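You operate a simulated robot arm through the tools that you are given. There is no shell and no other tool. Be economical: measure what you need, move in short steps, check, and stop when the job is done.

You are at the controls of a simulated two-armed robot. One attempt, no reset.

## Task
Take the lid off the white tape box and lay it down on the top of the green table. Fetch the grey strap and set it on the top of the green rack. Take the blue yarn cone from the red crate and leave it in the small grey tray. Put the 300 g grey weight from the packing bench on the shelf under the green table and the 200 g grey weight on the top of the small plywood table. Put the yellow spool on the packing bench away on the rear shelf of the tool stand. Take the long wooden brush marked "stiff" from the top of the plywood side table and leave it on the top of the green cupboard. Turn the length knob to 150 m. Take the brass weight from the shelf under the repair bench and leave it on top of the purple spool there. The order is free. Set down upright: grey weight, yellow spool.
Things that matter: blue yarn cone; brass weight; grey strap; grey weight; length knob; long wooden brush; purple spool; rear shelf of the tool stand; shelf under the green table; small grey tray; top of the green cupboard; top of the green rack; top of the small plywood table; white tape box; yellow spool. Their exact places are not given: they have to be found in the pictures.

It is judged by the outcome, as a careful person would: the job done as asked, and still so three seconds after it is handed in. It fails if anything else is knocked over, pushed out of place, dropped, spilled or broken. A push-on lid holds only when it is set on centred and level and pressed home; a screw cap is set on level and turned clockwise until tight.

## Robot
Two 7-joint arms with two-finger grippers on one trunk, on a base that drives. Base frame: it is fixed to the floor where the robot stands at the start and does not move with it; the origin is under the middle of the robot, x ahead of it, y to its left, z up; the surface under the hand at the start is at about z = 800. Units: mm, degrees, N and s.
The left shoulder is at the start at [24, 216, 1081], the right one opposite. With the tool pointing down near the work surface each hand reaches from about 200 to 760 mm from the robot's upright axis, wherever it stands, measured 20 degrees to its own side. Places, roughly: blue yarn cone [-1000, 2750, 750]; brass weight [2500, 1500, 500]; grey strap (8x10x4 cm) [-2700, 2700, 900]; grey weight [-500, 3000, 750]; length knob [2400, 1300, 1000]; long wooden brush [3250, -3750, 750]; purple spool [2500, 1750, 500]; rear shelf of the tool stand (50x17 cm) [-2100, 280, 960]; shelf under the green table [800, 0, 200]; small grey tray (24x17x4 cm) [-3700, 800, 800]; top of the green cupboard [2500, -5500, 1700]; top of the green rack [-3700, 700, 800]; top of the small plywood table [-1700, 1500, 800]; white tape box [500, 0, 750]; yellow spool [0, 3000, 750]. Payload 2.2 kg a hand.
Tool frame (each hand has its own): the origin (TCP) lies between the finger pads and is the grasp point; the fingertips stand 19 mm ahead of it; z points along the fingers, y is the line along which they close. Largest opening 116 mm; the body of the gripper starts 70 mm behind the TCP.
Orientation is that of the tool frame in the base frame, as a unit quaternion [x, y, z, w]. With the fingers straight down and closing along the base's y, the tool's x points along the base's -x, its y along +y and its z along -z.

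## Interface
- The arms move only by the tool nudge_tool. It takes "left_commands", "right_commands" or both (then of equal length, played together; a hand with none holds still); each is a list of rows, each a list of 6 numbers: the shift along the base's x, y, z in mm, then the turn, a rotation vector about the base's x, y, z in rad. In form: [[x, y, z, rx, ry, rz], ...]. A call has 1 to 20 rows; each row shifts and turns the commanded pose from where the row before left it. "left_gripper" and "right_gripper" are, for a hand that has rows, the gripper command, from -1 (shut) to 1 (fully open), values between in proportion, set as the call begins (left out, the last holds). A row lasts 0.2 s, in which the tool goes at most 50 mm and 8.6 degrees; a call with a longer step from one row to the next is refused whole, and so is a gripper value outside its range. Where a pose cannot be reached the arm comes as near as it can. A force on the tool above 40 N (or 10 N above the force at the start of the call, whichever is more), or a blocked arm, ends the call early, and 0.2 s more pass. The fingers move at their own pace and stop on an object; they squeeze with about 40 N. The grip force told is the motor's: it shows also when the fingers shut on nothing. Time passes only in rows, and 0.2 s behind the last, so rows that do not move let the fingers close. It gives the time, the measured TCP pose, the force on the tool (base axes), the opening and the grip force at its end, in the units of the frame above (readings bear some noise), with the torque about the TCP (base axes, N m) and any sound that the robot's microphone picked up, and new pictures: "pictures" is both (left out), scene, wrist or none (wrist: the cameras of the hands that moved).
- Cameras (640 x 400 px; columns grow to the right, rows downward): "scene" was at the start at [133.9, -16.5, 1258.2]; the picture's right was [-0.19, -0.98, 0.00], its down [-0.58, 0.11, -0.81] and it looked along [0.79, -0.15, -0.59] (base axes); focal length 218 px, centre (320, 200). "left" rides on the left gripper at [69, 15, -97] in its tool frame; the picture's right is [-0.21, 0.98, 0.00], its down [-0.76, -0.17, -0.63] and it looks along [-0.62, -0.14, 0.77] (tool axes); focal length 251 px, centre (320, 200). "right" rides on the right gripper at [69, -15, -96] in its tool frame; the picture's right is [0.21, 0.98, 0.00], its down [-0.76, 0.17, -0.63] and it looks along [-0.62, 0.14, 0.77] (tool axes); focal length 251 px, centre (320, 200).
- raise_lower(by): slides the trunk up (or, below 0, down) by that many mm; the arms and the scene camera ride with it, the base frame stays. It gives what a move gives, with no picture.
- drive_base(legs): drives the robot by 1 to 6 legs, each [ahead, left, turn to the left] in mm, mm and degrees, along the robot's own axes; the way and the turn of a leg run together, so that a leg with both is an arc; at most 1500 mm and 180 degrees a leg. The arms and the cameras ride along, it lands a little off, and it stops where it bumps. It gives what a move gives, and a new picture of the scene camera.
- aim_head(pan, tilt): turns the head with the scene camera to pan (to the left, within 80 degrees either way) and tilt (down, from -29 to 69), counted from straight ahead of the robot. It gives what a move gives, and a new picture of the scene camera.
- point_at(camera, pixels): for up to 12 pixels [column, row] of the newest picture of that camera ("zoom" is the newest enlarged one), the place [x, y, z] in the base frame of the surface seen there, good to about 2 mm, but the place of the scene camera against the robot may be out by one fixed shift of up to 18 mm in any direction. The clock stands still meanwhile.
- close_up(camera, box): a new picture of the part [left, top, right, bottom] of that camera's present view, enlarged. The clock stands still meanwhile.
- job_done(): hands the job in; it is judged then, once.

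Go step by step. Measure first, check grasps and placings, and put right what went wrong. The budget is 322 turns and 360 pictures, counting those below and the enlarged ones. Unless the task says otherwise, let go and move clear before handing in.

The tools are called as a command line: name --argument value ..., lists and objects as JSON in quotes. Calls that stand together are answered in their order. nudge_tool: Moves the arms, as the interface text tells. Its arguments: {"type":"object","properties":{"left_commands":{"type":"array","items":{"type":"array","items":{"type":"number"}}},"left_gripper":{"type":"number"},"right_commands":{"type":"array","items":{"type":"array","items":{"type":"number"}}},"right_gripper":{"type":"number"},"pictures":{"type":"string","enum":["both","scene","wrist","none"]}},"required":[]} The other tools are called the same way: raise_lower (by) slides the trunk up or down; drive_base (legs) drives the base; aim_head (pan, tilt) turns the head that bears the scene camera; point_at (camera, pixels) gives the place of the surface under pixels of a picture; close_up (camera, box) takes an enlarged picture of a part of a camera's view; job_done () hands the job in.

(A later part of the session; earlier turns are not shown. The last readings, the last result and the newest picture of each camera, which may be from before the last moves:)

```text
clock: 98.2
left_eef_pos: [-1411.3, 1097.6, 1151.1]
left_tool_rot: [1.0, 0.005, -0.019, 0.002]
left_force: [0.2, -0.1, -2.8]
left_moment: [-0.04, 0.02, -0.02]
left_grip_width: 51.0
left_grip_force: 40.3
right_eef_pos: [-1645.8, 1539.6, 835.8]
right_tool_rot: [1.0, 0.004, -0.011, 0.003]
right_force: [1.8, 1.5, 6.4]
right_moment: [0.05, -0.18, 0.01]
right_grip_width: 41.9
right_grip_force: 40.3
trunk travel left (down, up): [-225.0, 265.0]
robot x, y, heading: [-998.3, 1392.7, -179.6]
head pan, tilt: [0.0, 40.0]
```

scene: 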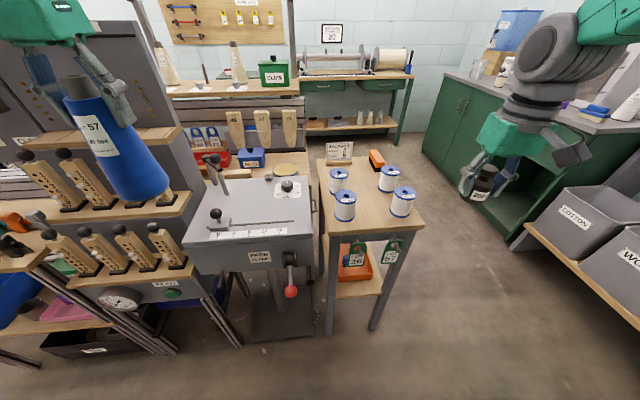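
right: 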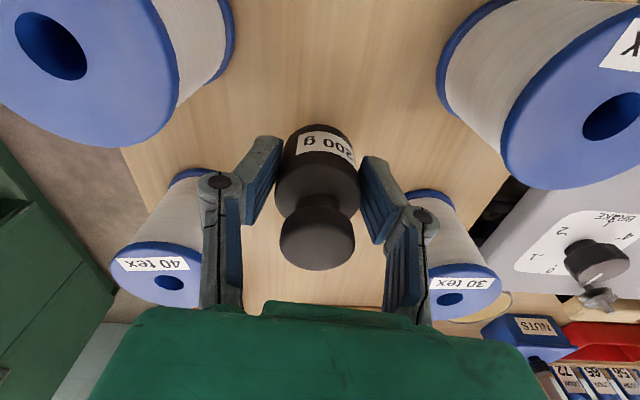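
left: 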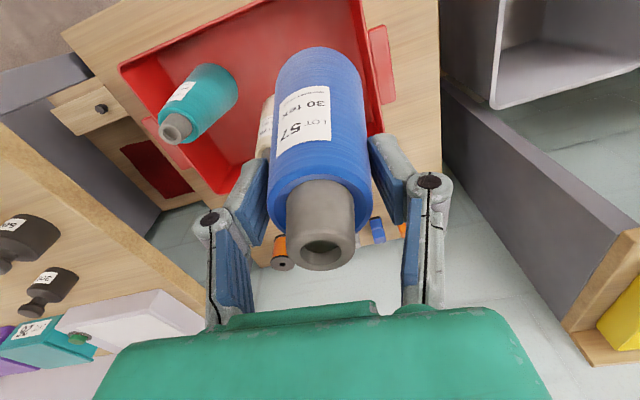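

Contact (6 N). I open slightly and rise straight up.

nudge_tool --right_commands '[[0, 0, 0, 0, 0, 0], [0, 0, 0, 0, 0, 0], [0, 0, 20, 0, 0, 0], [0, 0, 40, 0, 0, 0], [0, 0, 40, 0, 0, 0], [0, 0, 40, 0, 0, 0], [0, 0, 0, 0, 0, 0]]' --right_gripper 0 --pictures "wrist"

```text
clock: 99.8
left_eef_pos: [-1412.1, 1098.5, 1151.1]
left_tool_rot: [1.0, 0.005, -0.018, 0.002]
left_force: [-0.6, 0.4, -2.9]
left_moment: [0.02, 0.0, 0.0]
left_grip_width: 50.9
left_grip_force: 40.0
right_eef_pos: [-1647.1, 1540.0, 974.0]
right_tool_rot: [1.0, 0.005, -0.009, 0.004]
right_force: [0.3, -0.3, 0.7]
right_moment: [-0.01, -0.02, 0.0]
right_grip_width: 58.3
right_grip_force: 0.2
trunk travel left (down, up): [-225.0, 265.0]
robot x, y, heading: [-1000.4, 1393.4, -179.4]
head pan, tilt: [0.0, 40.0]
```

right: 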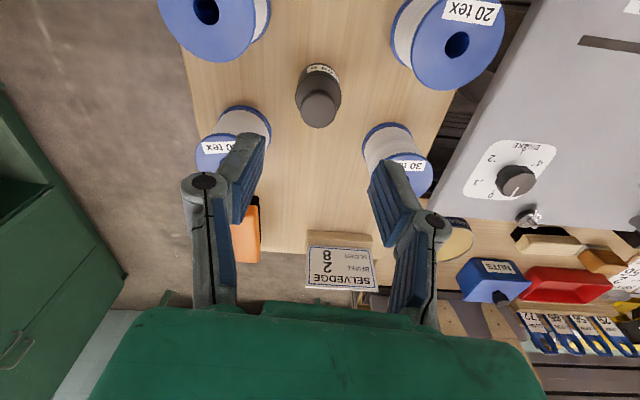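

The 200 g weight stands well. I retract the right hand and look right toward the strap area.

nudge_tool --right_commands '[[40, 15, 10, 0, 0, 0], [40, 15, 10, 0, 0, 0], [40, 15, 10, 0, 0, 0], [40, 15, 10, 0, 0, 0], [30, 10, 10, 0, 0, 0], [0, 0, 0, 0, 0, 0]]' --pictures "none"

aim_head --pan -35 --tilt 25

```text
clock: 101.2
left_eef_pos: [-1412.5, 1098.9, 1151.2]
left_tool_rot: [1.0, 0.004, -0.018, 0.002]
left_force: [0.1, 0.4, -2.4]
left_moment: [0.03, -0.06, -0.01]
left_grip_width: 50.9
left_grip_force: 39.9
right_eef_pos: [-1455.8, 1609.4, 1023.3]
right_tool_rot: [1.0, 0.004, -0.009, 0.004]
right_force: [0.0, 0.3, 0.8]
right_moment: [-0.03, 0.0, 0.0]
right_grip_width: 58.0
right_grip_force: 0.1
trunk travel left (down, up): [-225.0, 265.0]
robot x, y, heading: [-999.8, 1390.4, -179.6]
head pan, tilt: [0.0, 40.0]
```

```text
clock: 102.2
left_eef_pos: [-1411.7, 1099.1, 1151.2]
left_tool_rot: [1.0, 0.005, -0.018, 0.001]
left_force: [-0.2, -0.6, -3.1]
left_moment: [0.0, 0.0, -0.05]
left_grip_width: 51.1
left_grip_force: 39.6
right_eef_pos: [-1455.7, 1611.4, 1024.6]
right_tool_rot: [1.0, 0.005, -0.011, 0.004]
right_force: [-0.4, -0.4, -0.4]
right_moment: [0.0, 0.04, 0.0]
right_grip_width: 58.2
right_grip_force: 0.0
trunk travel left (down, up): [-225.0, 265.0]
robot x, y, heading: [-997.6, 1391.0, -179.8]
head pan, tilt: [-35.0, 25.0]
```

scene: 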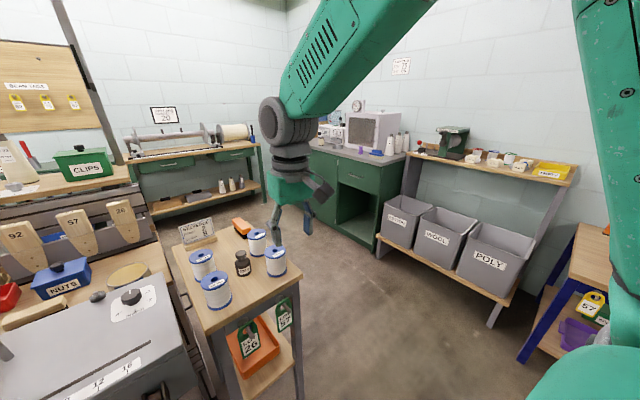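

close_up --camera "scene" --box '[280, 90, 440, 190]'

close_up --camera "scene" --box '[100, 90, 280, 230]'

point_at --camera "scene" --pixels '[[388, 160], [370, 240], [360, 190], [180, 155], [245, 145], [150, 190], [200, 195], [258, 145], [340, 150], [380, 240], [130, 160], [285, 150]]'

```text
4.00 times, centred on (360, 140) of scene
```

zoom: 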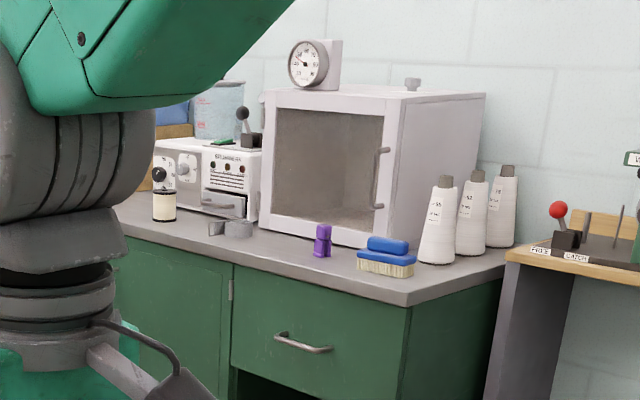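

```text
2.86 times, centred on (190, 160) of scene
```

zoom: 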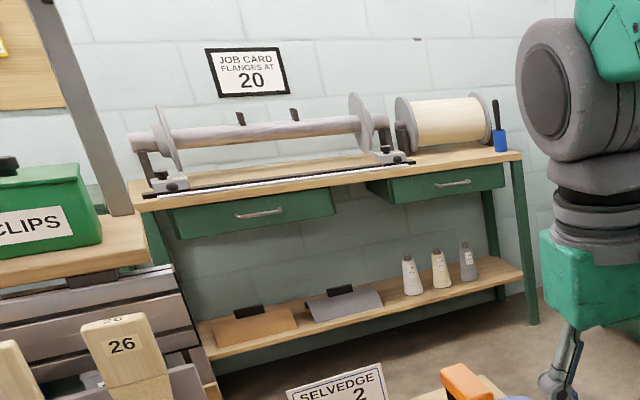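

```text
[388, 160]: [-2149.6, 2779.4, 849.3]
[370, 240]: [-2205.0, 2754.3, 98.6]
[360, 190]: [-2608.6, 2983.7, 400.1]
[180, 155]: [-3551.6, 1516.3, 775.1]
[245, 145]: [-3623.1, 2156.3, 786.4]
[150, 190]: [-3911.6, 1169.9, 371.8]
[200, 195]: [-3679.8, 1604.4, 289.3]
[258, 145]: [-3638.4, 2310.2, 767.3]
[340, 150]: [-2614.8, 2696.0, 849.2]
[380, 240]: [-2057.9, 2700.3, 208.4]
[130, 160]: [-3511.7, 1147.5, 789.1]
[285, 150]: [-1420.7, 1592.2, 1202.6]
```

The grey strap is on the counter by the oven (around (-2650,2720,880)); the bench beyond at x≈-3500. I drive around the plywood table in steps.

drive_base --legs '[[0, 0, -70], [730, 0, 0], [0, 0, 70]]'

aim_head --pan 0 --tilt 25

```text
clock: 112.3
left_eef_pos: [-1671.1, 1778.1, 1152.2]
left_tool_rot: [1.0, 0.009, -0.02, 0.002]
left_force: [-0.7, 1.0, -3.2]
left_moment: [0.03, -0.01, 0.01]
left_grip_width: 50.8
left_grip_force: 40.3
right_eef_pos: [-1717.5, 2288.9, 1023.9]
right_tool_rot: [1.0, 0.008, -0.01, 0.004]
right_force: [-0.7, 0.4, -0.1]
right_moment: [0.01, -0.03, 0.0]
right_grip_width: 58.1
right_grip_force: 0.0
trunk travel left (down, up): [-225.0, 265.0]
robot x, y, heading: [-1261.4, 2078.7, -179.3]
head pan, tilt: [-35.0, 25.0]
```

scene: 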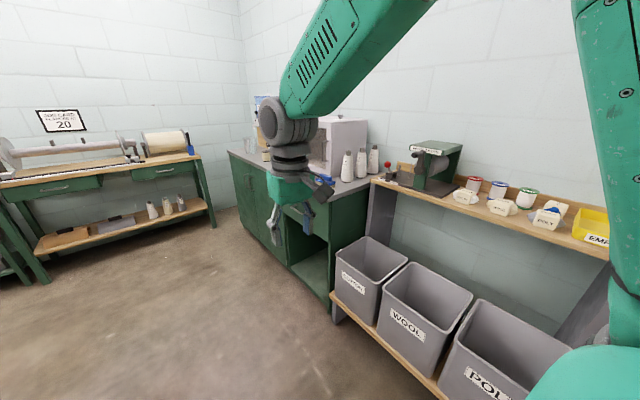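

```text
clock: 113.3
left_eef_pos: [-1666.7, 1778.9, 1152.5]
left_tool_rot: [1.0, 0.009, -0.02, 0.002]
left_force: [-0.6, -0.3, -3.2]
left_moment: [0.01, -0.01, 0.0]
left_grip_width: 50.6
left_grip_force: 39.9
right_eef_pos: [-1715.2, 2290.1, 1025.6]
right_tool_rot: [1.0, 0.008, -0.012, 0.004]
right_force: [0.8, 0.8, 0.5]
right_moment: [0.0, -0.02, -0.02]
right_grip_width: 58.1
right_grip_force: 0.0
trunk travel left (down, up): [-225.0, 265.0]
robot x, y, heading: [-1260.2, 2077.0, -179.1]
head pan, tilt: [0.0, 25.0]
```

scene: 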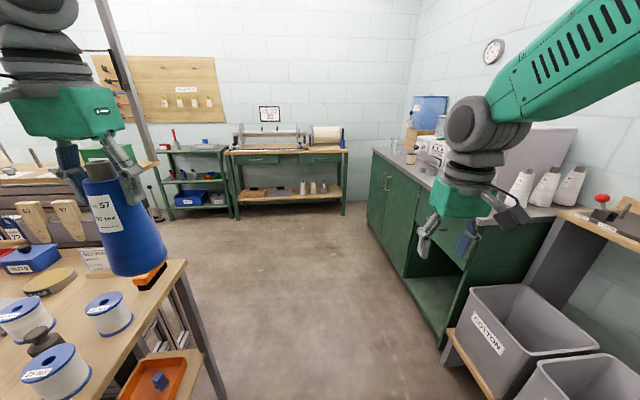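

Clear ahead; the small green rack is at (198,170). I drive on to face the counter.

drive_base --legs '[[1450, 0, 0], [0, 0, -91]]'

aim_head --pan 0 --tilt 38

```text
clock: 124.4
left_eef_pos: [-3006.4, 2456.1, 1151.0]
left_tool_rot: [0.709, -0.705, -0.016, -0.013]
left_force: [-0.6, 0.2, -2.6]
left_moment: [0.05, -0.03, -0.03]
left_grip_width: 50.7
left_grip_force: 40.3
right_eef_pos: [-2492.7, 2497.2, 1025.3]
right_tool_rot: [0.708, -0.706, -0.01, -0.005]
right_force: [-0.1, 0.6, 0.2]
right_moment: [0.01, 0.01, -0.01]
right_grip_width: 58.2
right_grip_force: 0.1
trunk travel left (down, up): [-225.0, 265.0]
robot x, y, heading: [-2713.5, 2041.1, 89.9]
head pan, tilt: [0.0, 25.0]
```

scene: 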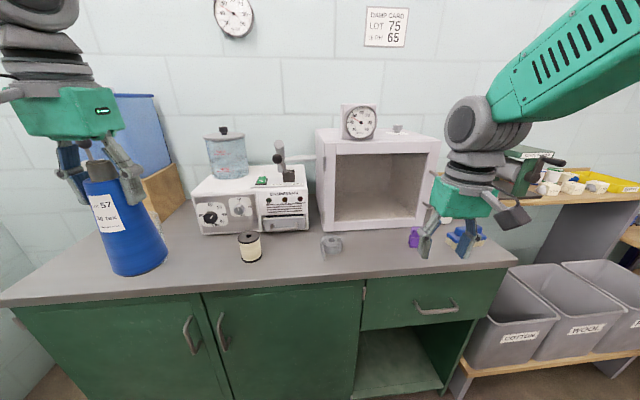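

```text
clock: 125.2
left_eef_pos: [-3004.4, 2454.3, 1152.4]
left_tool_rot: [0.709, -0.705, -0.016, -0.014]
left_force: [-1.2, -0.5, -2.4]
left_moment: [0.01, -0.02, 0.03]
left_grip_width: 50.8
left_grip_force: 39.6
right_eef_pos: [-2492.0, 2495.2, 1026.9]
right_tool_rot: [0.708, -0.706, -0.013, -0.006]
right_force: [0.2, 0.4, -0.6]
right_moment: [0.0, 0.0, -0.01]
right_grip_width: 57.9
right_grip_force: 0.0
trunk travel left (down, up): [-225.0, 265.0]
robot x, y, heading: [-2713.0, 2047.7, 90.2]
head pan, tilt: [0.0, 38.0]
```

scene: 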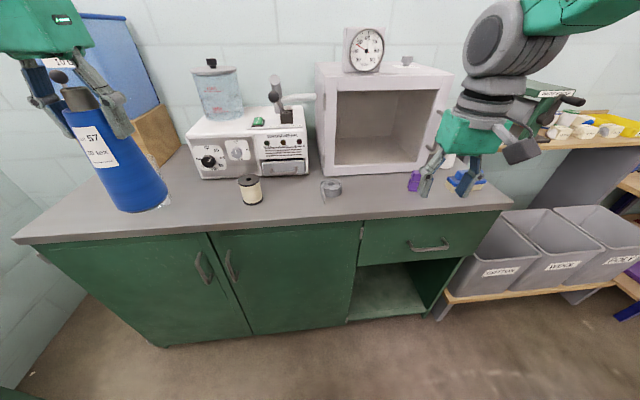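

close_up --camera "scene" --box '[290, 165, 370, 215]'

point_at --camera "scene" --pixels '[[330, 188], [322, 190], [340, 185], [335, 200], [250, 185], [331, 215], [300, 180], [330, 180]]'

```text
8.00 times, centred on (330, 190) of scene
```

zoom: 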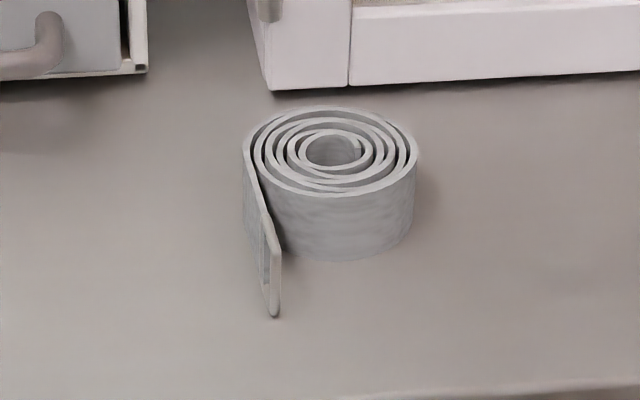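

```text
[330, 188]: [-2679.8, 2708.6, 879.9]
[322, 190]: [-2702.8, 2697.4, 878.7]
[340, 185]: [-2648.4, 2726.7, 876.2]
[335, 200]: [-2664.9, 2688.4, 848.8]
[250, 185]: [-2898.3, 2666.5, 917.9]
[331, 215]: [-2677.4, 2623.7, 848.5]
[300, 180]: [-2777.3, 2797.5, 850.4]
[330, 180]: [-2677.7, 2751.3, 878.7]
```

It is a coiled strap (80 mm, centre ≈(-2675,2722), z top ≈870) with its buckle tail to the front-left. I turn the robot 18° left so the strap sits on the right arm's side.

drive_base --legs '[[0, 0, 18]]'

nudge_tool --right_commands '[[0, 0, 0, 0, 0, -0.1], [0, 0, 0, 0, 0, -0.1], [0, 0, 0, 0, 0, -0.1], [0, 0, 0, 0, 0, 0], [0, 0, 0, 0, 0, 0]]' --right_gripper 1 --pictures "none"

```text
clock: 126.6
left_eef_pos: [-3115.6, 2343.0, 1153.8]
left_tool_rot: [0.811, -0.584, -0.019, -0.011]
left_force: [0.5, 0.8, -2.7]
left_moment: [0.03, 0.01, 0.04]
left_grip_width: 50.9
left_grip_force: 40.3
right_eef_pos: [-2641.4, 2541.9, 1026.0]
right_tool_rot: [0.811, -0.585, -0.013, -0.004]
right_force: [0.2, -0.5, 0.1]
right_moment: [0.02, 0.01, 0.01]
right_grip_width: 58.1
right_grip_force: 0.1
trunk travel left (down, up): [-225.0, 265.0]
robot x, y, heading: [-2714.9, 2045.8, 108.2]
head pan, tilt: [0.0, 38.0]
```

scene: 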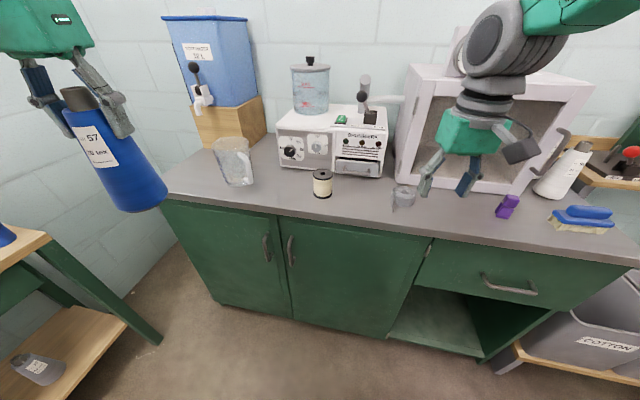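

```text
clock: 127.8
left_eef_pos: [-3117.2, 2340.3, 1152.7]
left_tool_rot: [0.811, -0.584, -0.019, -0.011]
left_force: [-0.4, -0.1, -2.6]
left_moment: [-0.04, -0.02, 0.0]
left_grip_width: 50.8
left_grip_force: 40.1
right_eef_pos: [-2642.6, 2539.0, 1027.6]
right_tool_rot: [0.714, -0.7, -0.013, -0.007]
right_force: [1.0, 0.5, -0.4]
right_moment: [-0.02, -0.02, 0.01]
right_grip_width: 116.2
right_grip_force: 0.0
trunk travel left (down, up): [-225.0, 265.0]
robot x, y, heading: [-2706.2, 2044.7, 108.3]
head pan, tilt: [0.0, 38.0]
```

Now I bring the right hand above the strap and look.

nudge_tool --right_commands '[[-6, 35, -10, 0, 0, 0], [-6, 35, -10, 0, 0, 0], [-6, 35, -10, 0, 0, 0], [-6, 35, -10, 0, 0, 0], [-6, 30, -10, 0, 0, 0], [0, 0, 0, 0, 0, 0], [0, 0, 0, 0, 0, 0]]' --pictures "wrist"

```text
clock: 129.4
left_eef_pos: [-3117.5, 2339.8, 1153.2]
left_tool_rot: [0.811, -0.585, -0.018, -0.012]
left_force: [-0.4, 0.4, -3.7]
left_moment: [-0.01, 0.01, 0.01]
left_grip_width: 50.6
left_grip_force: 39.7
right_eef_pos: [-2674.3, 2708.7, 978.1]
right_tool_rot: [0.715, -0.699, -0.013, -0.006]
right_force: [0.1, 0.3, -0.2]
right_moment: [0.0, 0.02, -0.03]
right_grip_width: 116.1
right_grip_force: 0.1
trunk travel left (down, up): [-225.0, 265.0]
robot x, y, heading: [-2713.4, 2043.3, 108.4]
head pan, tilt: [0.0, 38.0]
```

right: 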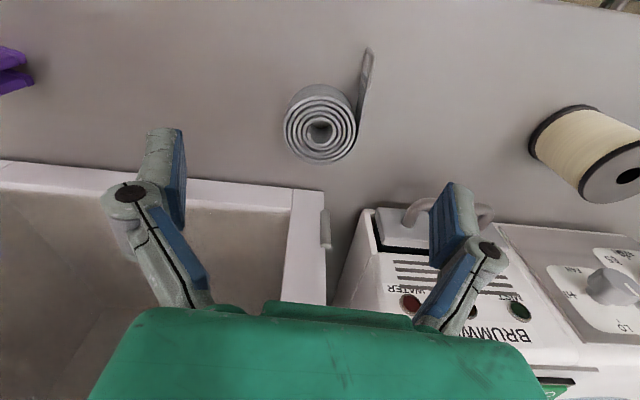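

point_at --camera "right" --pixels '[[320, 120], [287, 127], [355, 125], [320, 162], [318, 86], [367, 55], [358, 110], [320, 180], [300, 195]]'

```text
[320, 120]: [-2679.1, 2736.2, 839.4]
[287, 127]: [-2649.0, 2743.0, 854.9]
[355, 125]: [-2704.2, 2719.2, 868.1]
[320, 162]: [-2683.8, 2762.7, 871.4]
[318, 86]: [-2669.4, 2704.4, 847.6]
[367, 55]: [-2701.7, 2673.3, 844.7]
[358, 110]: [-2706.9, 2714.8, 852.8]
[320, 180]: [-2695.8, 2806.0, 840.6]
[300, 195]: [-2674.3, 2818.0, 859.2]
```

Coil centre ≈(-2678,2730), z 840–871. I descend and grip.

nudge_tool --right_commands '[[-2, 11, 0, 0, 0, 0], [-2, 10, 0, 0, 0, 0], [0, 0, -35, 0, 0, 0], [0, 0, -35, 0, 0, 0], [0, 0, -30, 0, 0, 0], [0, 0, -13, 0, 0, 0], [0, 0, 0, 0, 0, 0]]' --right_gripper 0.8 --pictures "none"

nudge_tool --right_commands '[[0, 0, 0, 0, 0, 0], [0, 0, 0, 0, 0, 0], [0, 0, 0, 0, 0, 0], [0, 0, 0, 0, 0, 0]]' --right_gripper -1 --pictures "wrist"

```text
clock: 131.0
left_eef_pos: [-3116.8, 2340.6, 1153.5]
left_tool_rot: [0.811, -0.584, -0.018, -0.011]
left_force: [-0.2, 0.9, -2.4]
left_moment: [0.02, 0.04, -0.01]
left_grip_width: 50.5
left_grip_force: 40.3
right_eef_pos: [-2678.9, 2730.4, 864.8]
right_tool_rot: [0.715, -0.699, -0.012, -0.008]
right_force: [0.4, 0.3, 0.5]
right_moment: [0.0, 0.0, 0.03]
right_grip_width: 104.0
right_grip_force: 0.1
trunk travel left (down, up): [-225.0, 265.0]
robot x, y, heading: [-2710.1, 2044.5, 108.5]
head pan, tilt: [0.0, 38.0]
```

```text
clock: 132.0
left_eef_pos: [-3115.7, 2340.6, 1153.0]
left_tool_rot: [0.811, -0.584, -0.018, -0.01]
left_force: [-0.1, -0.6, -2.6]
left_moment: [-0.04, -0.03, 0.02]
left_grip_width: 50.8
left_grip_force: 40.0
right_eef_pos: [-2678.2, 2730.6, 865.4]
right_tool_rot: [0.715, -0.699, -0.012, -0.008]
right_force: [0.6, 1.3, 2.9]
right_moment: [0.03, -0.06, 0.05]
right_grip_width: 65.4
right_grip_force: 40.1
trunk travel left (down, up): [-225.0, 265.0]
robot x, y, heading: [-2715.0, 2045.7, 108.0]
head pan, tilt: [0.0, 38.0]
```

right: 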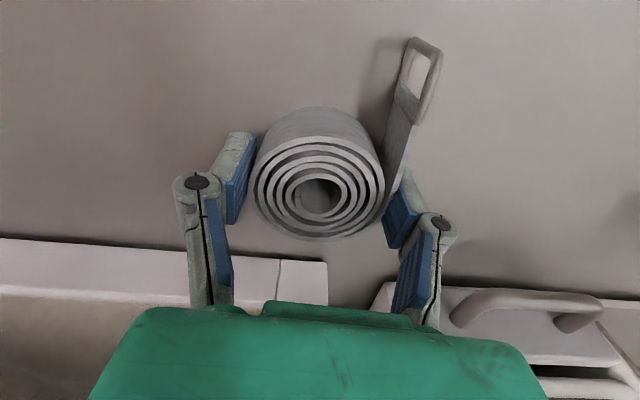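

Gripped (65 mm). I lift, retract and turn left to look at the rack.

nudge_tool --right_commands '[[0, 0, 10, 0, 0, 0], [0, 0, 30, 0, 0, 0], [0, 0, 40, 0, 0, 0], [0, -20, 40, 0, 0, 0], [10, -40, 20, 0, 0, 0], [10, -40, 20, 0, 0, 0], [15, -40, 20, 0, 0, 0], [15, -40, 0, 0, 0, 0], [0, 0, 0, 0, 0, 0]]' --pictures "wrist"

drive_base --legs '[[0, 0, 72]]'

```text
clock: 134.0
left_eef_pos: [-3116.1, 2342.1, 1154.5]
left_tool_rot: [0.811, -0.584, -0.019, -0.013]
left_force: [0.2, 0.9, -2.5]
left_moment: [-0.01, 0.02, -0.02]
left_grip_width: 50.9
left_grip_force: 39.8
right_eef_pos: [-2627.9, 2551.3, 1044.7]
right_tool_rot: [0.714, -0.7, -0.012, -0.007]
right_force: [-0.7, 0.9, -1.4]
right_moment: [-0.01, 0.0, 0.01]
right_grip_width: 65.2
right_grip_force: 39.8
trunk travel left (down, up): [-225.0, 265.0]
robot x, y, heading: [-2713.1, 2042.8, 108.4]
head pan, tilt: [0.0, 38.0]
```

right: 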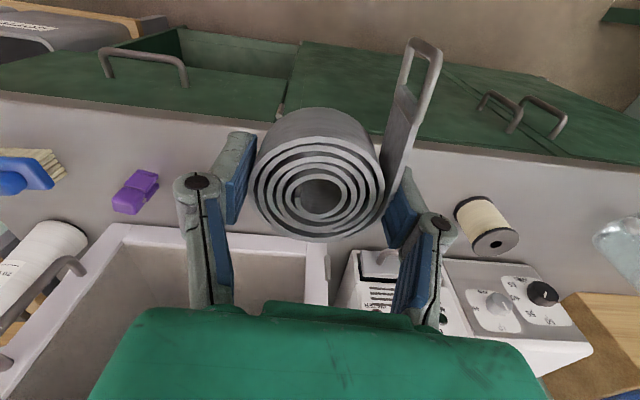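

```text
clock: 137.5
left_eef_pos: [-3117.1, 1749.6, 1152.8]
left_tool_rot: [1.0, 0.008, -0.021, 0.002]
left_force: [1.1, -0.4, -2.4]
left_moment: [0.0, -0.01, 0.01]
left_grip_width: 50.4
left_grip_force: 39.9
right_eef_pos: [-3167.6, 2278.7, 1044.2]
right_tool_rot: [0.99, -0.143, -0.014, 0.002]
right_force: [-0.5, 0.8, -1.2]
right_moment: [-0.01, -0.01, 0.01]
right_grip_width: 64.9
right_grip_force: 40.2
trunk travel left (down, up): [-225.0, 265.0]
robot x, y, heading: [-2714.5, 2043.6, -179.3]
head pan, tilt: [0.0, 38.0]
```

scene: 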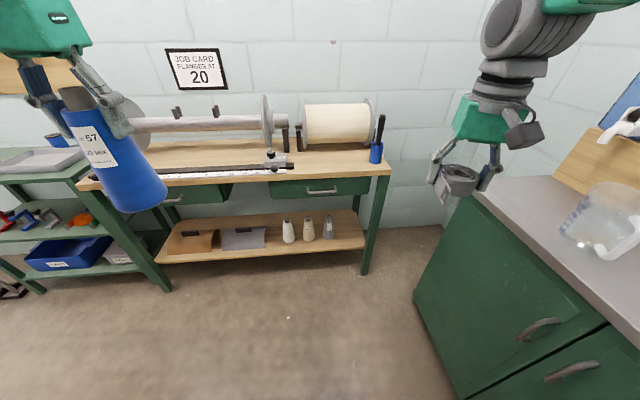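

aim_head --pan 50 --tilt 28

```text
clock: 138.7
left_eef_pos: [-3115.0, 1750.1, 1152.7]
left_tool_rot: [1.0, 0.008, -0.02, 0.002]
left_force: [0.5, -0.2, -2.6]
left_moment: [-0.01, -0.01, 0.0]
left_grip_width: 50.5
left_grip_force: 40.7
right_eef_pos: [-3166.6, 2278.4, 1045.5]
right_tool_rot: [0.99, -0.144, -0.016, 0.002]
right_force: [0.4, 0.3, -1.1]
right_moment: [-0.01, 0.01, 0.0]
right_grip_width: 65.2
right_grip_force: 40.3
trunk travel left (down, up): [-225.0, 265.0]
robot x, y, heading: [-2714.5, 2041.9, -179.3]
head pan, tilt: [50.0, 28.0]
```

scene: 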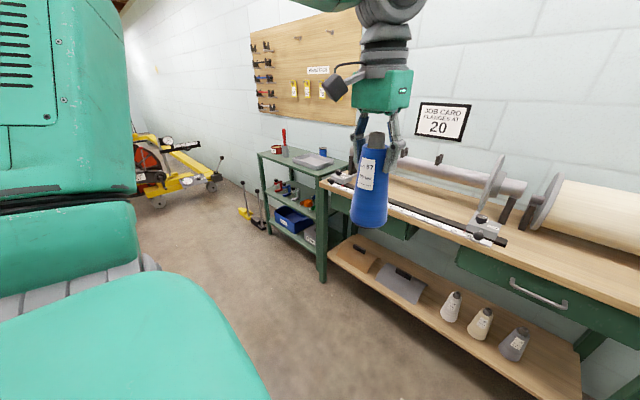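

close_up --camera "scene" --box '[220, 110, 380, 280]'

point_at --camera "scene" --pixels '[[312, 161], [300, 158], [335, 160], [288, 153], [265, 155], [318, 175], [260, 153], [245, 215], [340, 175], [200, 230], [295, 165], [270, 240]]'

```text
2.35 times, centred on (300, 195) of scene
```

zoom: 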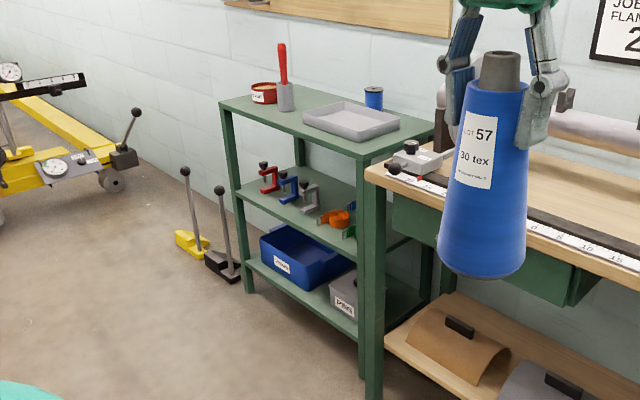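

```text
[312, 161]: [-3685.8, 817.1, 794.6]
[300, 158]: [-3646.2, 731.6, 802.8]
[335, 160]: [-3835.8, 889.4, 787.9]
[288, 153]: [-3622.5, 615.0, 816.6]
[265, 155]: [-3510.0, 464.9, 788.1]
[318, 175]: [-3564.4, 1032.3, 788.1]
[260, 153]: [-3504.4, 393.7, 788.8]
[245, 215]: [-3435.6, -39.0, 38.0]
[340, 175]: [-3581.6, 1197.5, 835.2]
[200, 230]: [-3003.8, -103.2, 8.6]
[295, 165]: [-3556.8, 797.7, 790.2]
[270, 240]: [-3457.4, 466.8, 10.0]
```

The small grey tray is on top of the green rack at (-3690,815,~785), with free rack top toward y≈480. I drive to about (-3080,1000).

drive_base --legs '[[0, 0, 70], [1100, 0, 0], [0, 0, -71]]'

aim_head --pan 20 --tilt 42

```text
clock: 150.4
left_eef_pos: [-3499.8, 736.2, 1153.3]
left_tool_rot: [1.0, -0.012, -0.02, 0.001]
left_force: [0.3, -0.3, -2.8]
left_moment: [-0.04, -0.03, 0.0]
left_grip_width: 50.5
left_grip_force: 40.0
right_eef_pos: [-3531.3, 1268.0, 1045.2]
right_tool_rot: [0.986, -0.163, -0.017, 0.002]
right_force: [0.2, 0.3, -0.8]
right_moment: [0.01, 0.0, 0.01]
right_grip_width: 64.9
right_grip_force: 39.6
trunk travel left (down, up): [-225.0, 265.0]
robot x, y, heading: [-3086.8, 1012.2, 178.4]
head pan, tilt: [50.0, 28.0]
```

scene: 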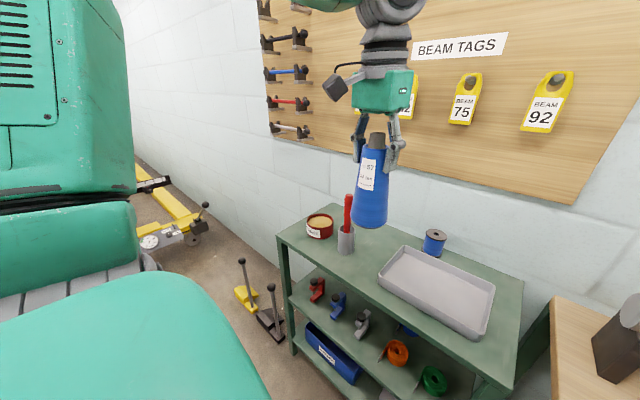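

```text
clock: 151.3
left_eef_pos: [-3497.9, 735.4, 1151.5]
left_tool_rot: [1.0, -0.013, -0.017, 0.002]
left_force: [0.9, -0.1, -3.0]
left_moment: [-0.03, -0.02, 0.0]
left_grip_width: 50.4
left_grip_force: 40.2
right_eef_pos: [-3528.7, 1267.6, 1046.1]
right_tool_rot: [0.986, -0.163, -0.016, 0.002]
right_force: [0.2, 0.8, -1.2]
right_moment: [0.0, 0.0, 0.0]
right_grip_width: 64.9
right_grip_force: 39.9
trunk travel left (down, up): [-225.0, 265.0]
robot x, y, heading: [-3086.3, 1015.3, 178.3]
head pan, tilt: [20.0, 42.0]
```

scene: 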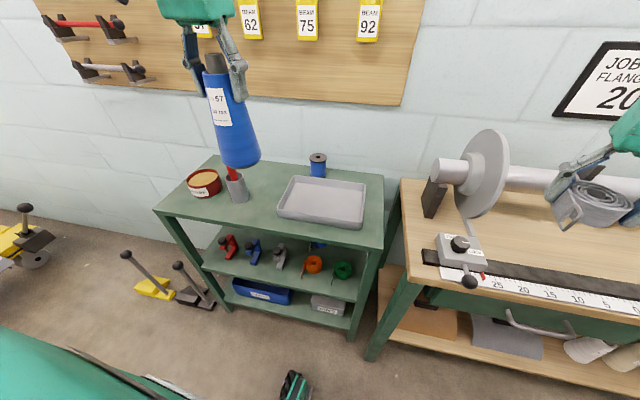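

point_at --camera "scene" --pixels '[[322, 200], [283, 210], [362, 225], [292, 180], [365, 188], [480, 165], [230, 210], [185, 200], [203, 188], [240, 195], [350, 240], [497, 135]]'

nudge_tool --right_commands '[[0, 0, 40, 0, 0, 0], [0, 0, 40, 0, 0, 0], [0, 0, 40, 0, 0, 0], [0, 0, 0, 0, 0, 0]]' --left_commands '[[-30, -5, 0, 0, 0, 0], [-40, -5, 0, 0, 0, 0], [-40, -5, -10, 0, 0, 0], [-30, 0, -10, 0, 0, 0]]' --pictures "wrist"

```text
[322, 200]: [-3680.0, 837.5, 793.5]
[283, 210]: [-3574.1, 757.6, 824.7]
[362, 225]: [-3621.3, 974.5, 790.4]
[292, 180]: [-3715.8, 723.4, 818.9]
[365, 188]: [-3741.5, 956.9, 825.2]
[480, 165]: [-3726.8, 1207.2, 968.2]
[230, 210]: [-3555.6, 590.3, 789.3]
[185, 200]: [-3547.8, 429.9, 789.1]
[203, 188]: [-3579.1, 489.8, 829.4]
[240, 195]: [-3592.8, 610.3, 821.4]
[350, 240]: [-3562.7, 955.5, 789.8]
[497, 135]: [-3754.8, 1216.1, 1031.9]
```

```text
clock: 152.3
left_eef_pos: [-3638.4, 725.0, 1133.3]
left_tool_rot: [1.0, -0.014, -0.02, 0.003]
left_force: [0.2, 0.9, -3.0]
left_moment: [0.01, -0.03, -0.05]
left_grip_width: 51.0
left_grip_force: 40.0
right_eef_pos: [-3531.4, 1271.2, 1164.5]
right_tool_rot: [0.986, -0.164, -0.015, 0.002]
right_force: [-0.5, 0.2, -1.2]
right_moment: [0.01, -0.03, -0.03]
right_grip_width: 64.5
right_grip_force: 39.9
trunk travel left (down, up): [-225.0, 265.0]
robot x, y, heading: [-3087.5, 1015.6, 178.7]
head pan, tilt: [20.0, 42.0]
```

right: 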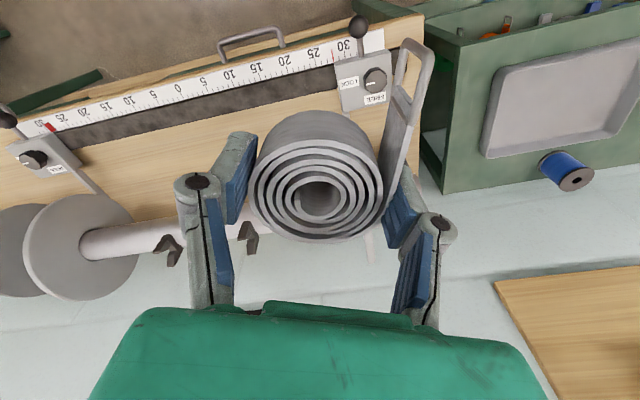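
left: 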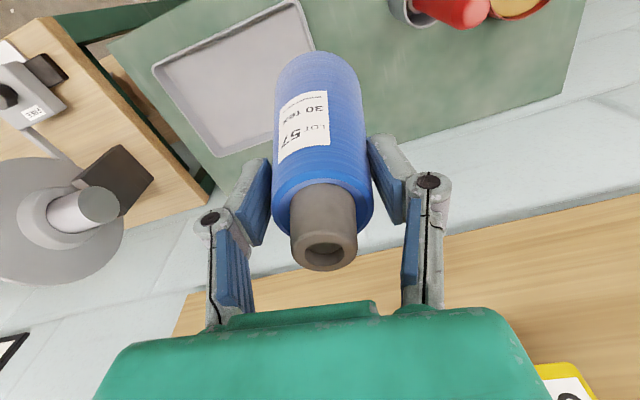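

point_at --camera "left" --pixels '[[230, 80], [200, 110], [155, 68], [217, 155], [296, 5], [250, 110], [340, 70], [420, 90]]'

```text
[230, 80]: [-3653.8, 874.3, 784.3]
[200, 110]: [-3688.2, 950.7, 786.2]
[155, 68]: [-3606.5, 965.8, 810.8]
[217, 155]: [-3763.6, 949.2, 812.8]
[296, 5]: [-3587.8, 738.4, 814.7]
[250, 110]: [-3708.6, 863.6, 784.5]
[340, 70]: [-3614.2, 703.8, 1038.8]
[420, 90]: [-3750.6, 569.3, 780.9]
```

Tray centre ≈(-3676,843), floor z≈785. I move the cone over it and lower toward TCP z≈925.

nudge_tool --left_commands '[[-10, 30, 0, 0, 0, 0], [-10, 30, 0, 0, 0, 0], [-9, 30, 0, 0, 0, 0], [-9, 28, 0, 0, 0, 0], [0, 0, -40, 0, 0, 0], [0, 0, -40, 0, 0, 0], [0, 0, -40, 0, 0, 0], [0, 0, -40, 0, 0, 0], [0, 0, -30, 0, 0, 0], [0, 0, 0, 0, 0, 0]]' --pictures "both"

```text
clock: 154.5
left_eef_pos: [-3675.0, 840.8, 943.6]
left_tool_rot: [1.0, -0.012, -0.021, 0.002]
left_force: [0.1, -0.1, -2.8]
left_moment: [0.05, 0.03, -0.02]
left_grip_width: 50.6
left_grip_force: 39.7
right_eef_pos: [-3527.6, 1269.6, 1166.6]
right_tool_rot: [0.986, -0.163, -0.017, 0.002]
right_force: [0.1, -0.4, -0.6]
right_moment: [-0.02, 0.04, -0.04]
right_grip_width: 64.7
right_grip_force: 39.5
trunk travel left (down, up): [-225.0, 265.0]
robot x, y, heading: [-3086.6, 1017.1, 178.4]
head pan, tilt: [20.0, 42.0]
```

scene: 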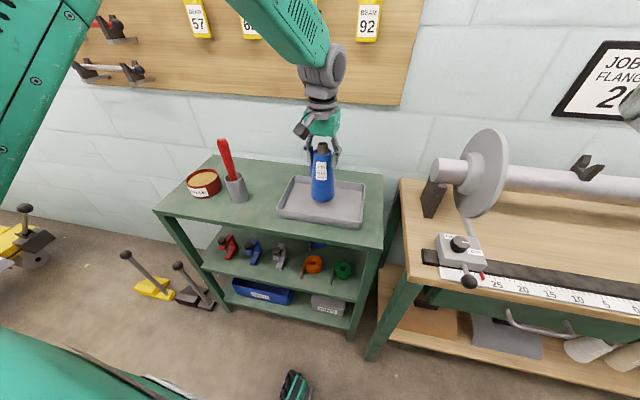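
left: 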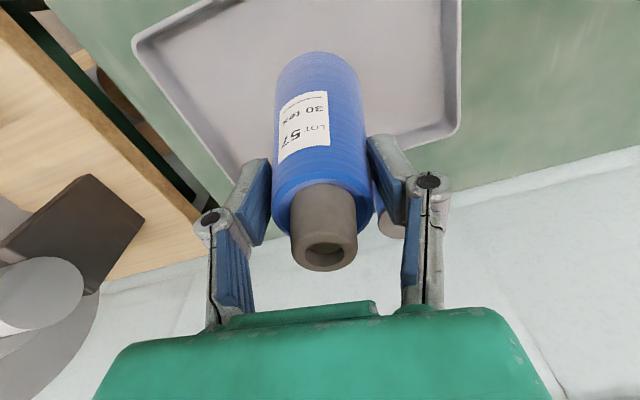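

point_at --camera "scene" --pixels '[[322, 198], [322, 195], [322, 205], [322, 160], [321, 146]]'

nudge_tool --left_commands '[[0, 0, -8, 0, 0, 0], [0, 0, -6, 0, 0, 0], [0, 0, -4, 0, 0, 0], [0, 0, -2, 0, 0, 0], [0, 0, 0, 0, 0, 0]]' --pictures "none"

```text
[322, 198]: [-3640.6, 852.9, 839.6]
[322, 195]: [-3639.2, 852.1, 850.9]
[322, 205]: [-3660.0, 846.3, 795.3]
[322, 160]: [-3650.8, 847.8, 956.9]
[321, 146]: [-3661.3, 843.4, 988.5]
```

```text
clock: 155.7
left_eef_pos: [-3675.8, 841.1, 923.6]
left_tool_rot: [1.0, -0.012, -0.021, 0.003]
left_force: [0.2, -0.9, -3.2]
left_moment: [0.02, 0.0, -0.01]
left_grip_width: 50.4
left_grip_force: 40.3
right_eef_pos: [-3528.3, 1269.6, 1165.7]
right_tool_rot: [0.987, -0.162, -0.016, 0.004]
right_force: [0.2, 0.4, -1.0]
right_moment: [0.02, -0.02, 0.0]
right_grip_width: 64.7
right_grip_force: 40.0
trunk travel left (down, up): [-225.0, 265.0]
robot x, y, heading: [-3084.1, 1016.2, 178.3]
head pan, tilt: [20.0, 42.0]
```

nudge_tool --left_commands '[[0, 0, -5, 0, 0, 0], [0, 0, -5, 0, 0, 0], [0, 0, -3, 0, 0, 0], [0, 0, -2, 0, 0, 0], [0, 0, -2, 0, 0, 0], [0, 0, 0, 0, 0, 0]]' --pictures "wrist"

```text
clock: 156.7
left_eef_pos: [-3676.2, 842.0, 917.0]
left_tool_rot: [1.0, -0.012, -0.027, 0.002]
left_force: [6.5, 1.9, 14.5]
left_moment: [-0.15, -0.76, 0.1]
left_grip_width: 50.5
left_grip_force: 39.9
right_eef_pos: [-3527.1, 1271.0, 1165.8]
right_tool_rot: [0.987, -0.163, -0.016, 0.003]
right_force: [-0.2, 0.7, -1.0]
right_moment: [0.0, -0.05, 0.0]
right_grip_width: 64.8
right_grip_force: 40.0
trunk travel left (down, up): [-225.0, 265.0]
robot x, y, heading: [-3084.6, 1016.8, 178.6]
head pan, tilt: [20.0, 42.0]
stopped in row 4 (left hand): the force on the tool passed its limit at 42 N (the readings are from after the stop); the commanded pose is now the measured one
```

left: 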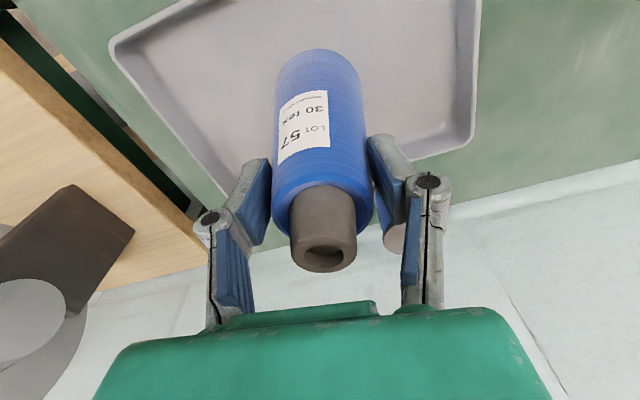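

Contact at z≈917 as expected. I release to a small opening and rise.

nudge_tool --left_commands '[[0, 0, 0, 0, 0, 0], [0, 0, 0, 0, 0, 0], [0, 0, 0, 0, 0, 0], [0, 0, 20, 0, 0, 0], [0, 0, 30, 0, 0, 0], [0, 0, 40, 0, 0, 0], [0, 0, 40, 0, 0, 0], [0, 0, 40, 0, 0, 0], [0, 0, 0, 0, 0, 0]]' --left_gripper 0.15 --pictures "both"

```text
clock: 158.7
left_eef_pos: [-3676.9, 842.0, 1086.0]
left_tool_rot: [1.0, -0.013, -0.027, 0.003]
left_force: [0.2, 0.1, -0.6]
left_moment: [0.02, 0.0, -0.04]
left_grip_width: 66.6
left_grip_force: 0.2
right_eef_pos: [-3527.8, 1269.4, 1166.1]
right_tool_rot: [0.987, -0.162, -0.016, 0.002]
right_force: [0.2, 0.3, -0.8]
right_moment: [-0.01, 0.0, 0.04]
right_grip_width: 64.7
right_grip_force: 39.5
trunk travel left (down, up): [-225.0, 265.0]
robot x, y, heading: [-3084.5, 1016.5, 178.3]
head pan, tilt: [20.0, 42.0]
```

scene: 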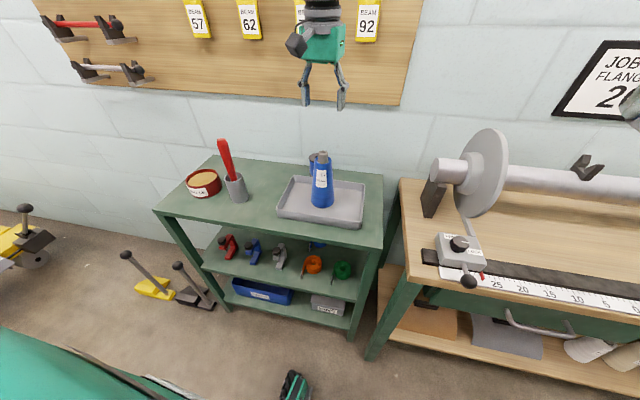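
left: 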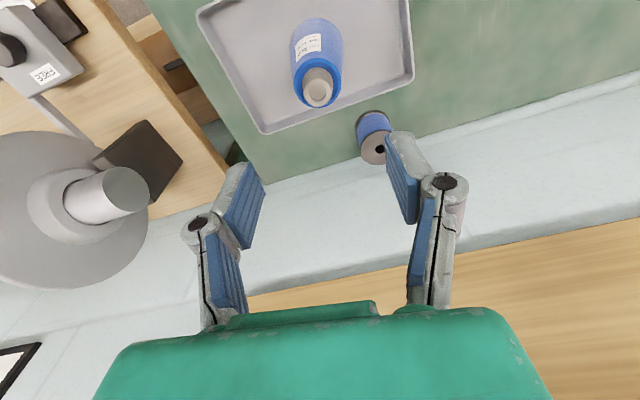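

The cone stands in the tray. For the strap I choose the free rear spot near (-3755,605); I check the brush height, retract the left hand, and turn left toward it.

point_at --camera "scene" --pixels '[[222, 143], [255, 165], [240, 162], [270, 172], [236, 185], [203, 178], [270, 190], [257, 200]]'

nudge_tool --left_commands '[[40, 0, 20, 0, 0, 0], [40, 0, 20, 0, 0, 0], [40, 0, 20, 0, 0, 0], [40, 0, 10, 0, 0, 0], [40, 0, 0, 0, 0, 0], [0, 0, 0, 0, 0, 0]]' --pictures "none"

drive_base --legs '[[0, 0, 51], [80, 0, 0]]'

```text
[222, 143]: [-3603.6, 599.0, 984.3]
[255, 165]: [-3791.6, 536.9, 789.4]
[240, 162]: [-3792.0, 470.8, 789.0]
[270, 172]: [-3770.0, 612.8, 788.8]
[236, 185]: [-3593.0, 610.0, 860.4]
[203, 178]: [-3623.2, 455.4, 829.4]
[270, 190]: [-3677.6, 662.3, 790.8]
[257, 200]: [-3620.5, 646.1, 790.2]
```

```text
clock: 160.1
left_eef_pos: [-3476.4, 839.2, 1154.7]
left_tool_rot: [1.0, -0.012, -0.028, 0.001]
left_force: [-0.6, 0.1, -0.4]
left_moment: [0.0, -0.01, -0.01]
left_grip_width: 66.6
left_grip_force: 0.0
right_eef_pos: [-3528.0, 1267.4, 1166.4]
right_tool_rot: [0.987, -0.163, -0.017, 0.001]
right_force: [-0.8, 0.0, -1.4]
right_moment: [0.01, -0.02, 0.01]
right_grip_width: 64.3
right_grip_force: 39.9
trunk travel left (down, up): [-225.0, 265.0]
robot x, y, heading: [-3087.0, 1012.6, 178.6]
head pan, tilt: [20.0, 42.0]
```

```text
clock: 163.4
left_eef_pos: [-3243.0, 537.8, 1154.4]
left_tool_rot: [0.907, 0.421, -0.024, 0.012]
left_force: [0.2, -0.5, -1.1]
left_moment: [0.03, -0.02, 0.01]
left_grip_width: 66.8
left_grip_force: 0.2
right_eef_pos: [-3609.2, 766.7, 1167.3]
right_tool_rot: [0.96, 0.28, -0.014, 0.008]
right_force: [-0.4, -0.9, -1.5]
right_moment: [0.06, -0.02, -0.01]
right_grip_width: 64.4
right_grip_force: 40.4
trunk travel left (down, up): [-225.0, 265.0]
robot x, y, heading: [-3138.7, 956.3, -130.2]
head pan, tilt: [20.0, 42.0]
```

scene: 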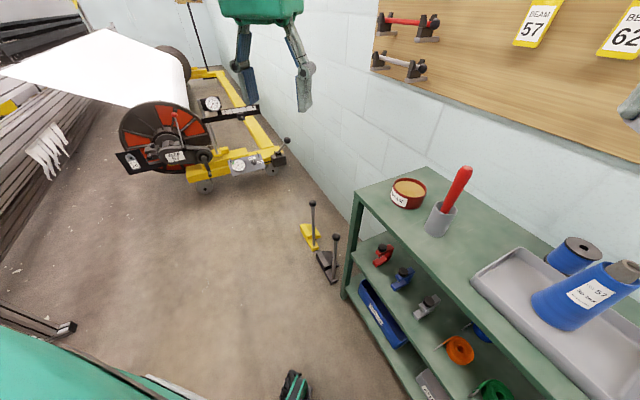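

nudge_tool --right_commands '[[-30, -30, 0, 0, 0, 0], [-30, -30, 0, 0, 0, 0], [-30, -35, 0, 0, 0, 0], [-30, -35, 0, 0, 0, 0], [-20, -27, 0, 0, 0, 0], [0, 0, -40, 0, 0, 0], [0, 0, -40, 0, 0, 0], [0, 0, -40, 0, 0, 0], [0, 0, 0, 0, 0, 0], [0, 0, 0, 0, 0, 0]]' --pictures "both"

```text
clock: 164.6
left_eef_pos: [-3240.7, 546.1, 1157.0]
left_tool_rot: [0.907, 0.421, -0.025, 0.014]
left_force: [0.3, -0.1, 0.3]
left_moment: [-0.03, 0.03, 0.01]
left_grip_width: 66.7
left_grip_force: 0.1
right_eef_pos: [-3740.3, 626.7, 1168.1]
right_tool_rot: [0.961, 0.275, -0.005, 0.003]
right_force: [0.5, 0.0, -1.0]
right_moment: [-0.02, 0.03, 0.01]
right_grip_width: 64.6
right_grip_force: 40.6
trunk travel left (down, up): [-225.0, 265.0]
robot x, y, heading: [-3137.3, 956.0, -130.4]
head pan, tilt: [20.0, 42.0]
stopped in row 6 (right hand): the force on the tool passed its limit at 126 N (the readings are from after the stop); the commanded pose is now the measured one
```

scene: 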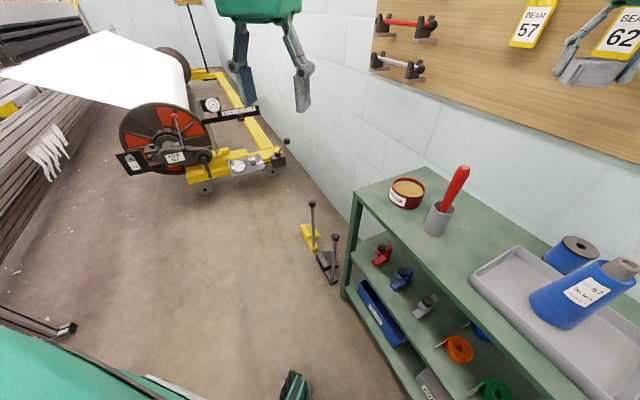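
right: 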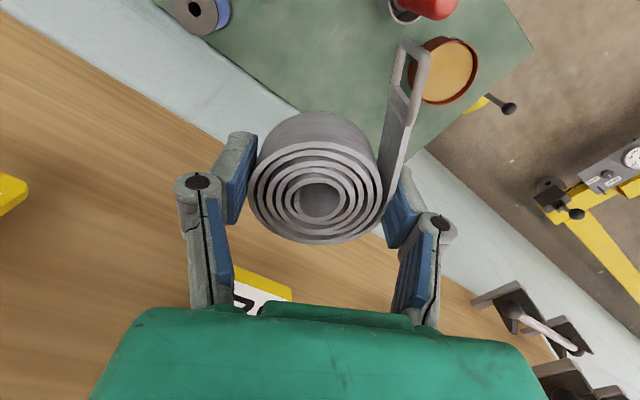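

The hand met something at the pegboard (126 N). I back off toward the robot and check the pegboard's distance.

nudge_tool --right_commands '[[25, 10, 0, 0, 0, 0], [30, 10, 0, 0, 0, 0], [25, 10, 0, 0, 0, 0], [0, 0, 0, 0, 0, 0]]' --pictures "both"

point_at --camera "scene" --pixels '[[500, 70], [540, 20], [600, 120], [450, 30], [380, 30], [620, 35]]'

```text
clock: 165.6
left_eef_pos: [-3242.1, 543.6, 1155.1]
left_tool_rot: [0.907, 0.421, -0.025, 0.014]
left_force: [-0.5, 0.3, 0.4]
left_moment: [0.02, 0.0, 0.02]
left_grip_width: 66.8
left_grip_force: 0.0
right_eef_pos: [-3659.4, 653.0, 1166.2]
right_tool_rot: [0.961, 0.275, -0.003, 0.002]
right_force: [-0.6, 0.4, -0.7]
right_moment: [0.02, 0.03, -0.01]
right_grip_width: 64.6
right_grip_force: 40.2
trunk travel left (down, up): [-225.0, 265.0]
robot x, y, heading: [-3135.1, 953.2, -130.2]
head pan, tilt: [20.0, 42.0]
```

scene: 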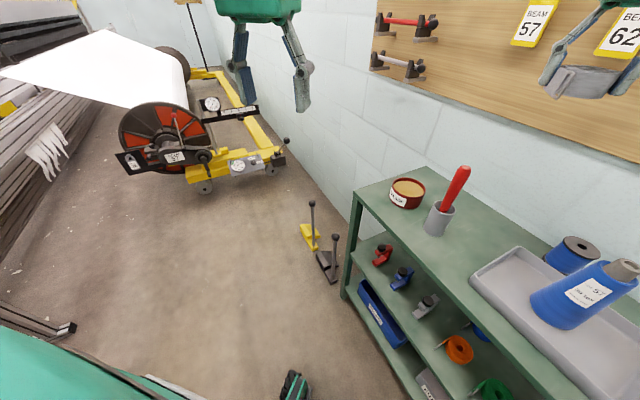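
right: 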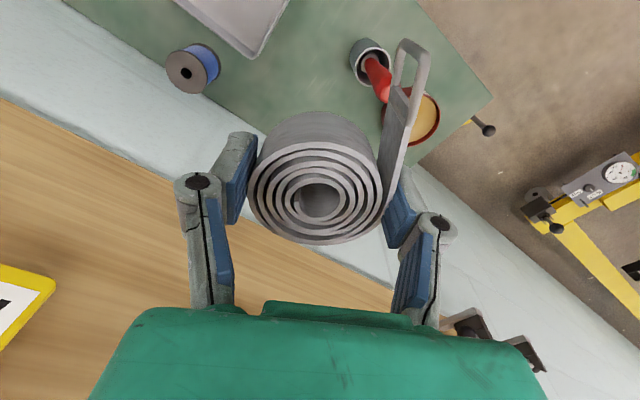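

```text
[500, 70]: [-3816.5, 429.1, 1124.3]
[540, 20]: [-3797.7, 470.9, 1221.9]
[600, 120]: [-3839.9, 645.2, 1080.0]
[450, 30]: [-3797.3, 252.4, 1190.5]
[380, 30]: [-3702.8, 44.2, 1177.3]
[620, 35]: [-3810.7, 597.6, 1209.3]
```

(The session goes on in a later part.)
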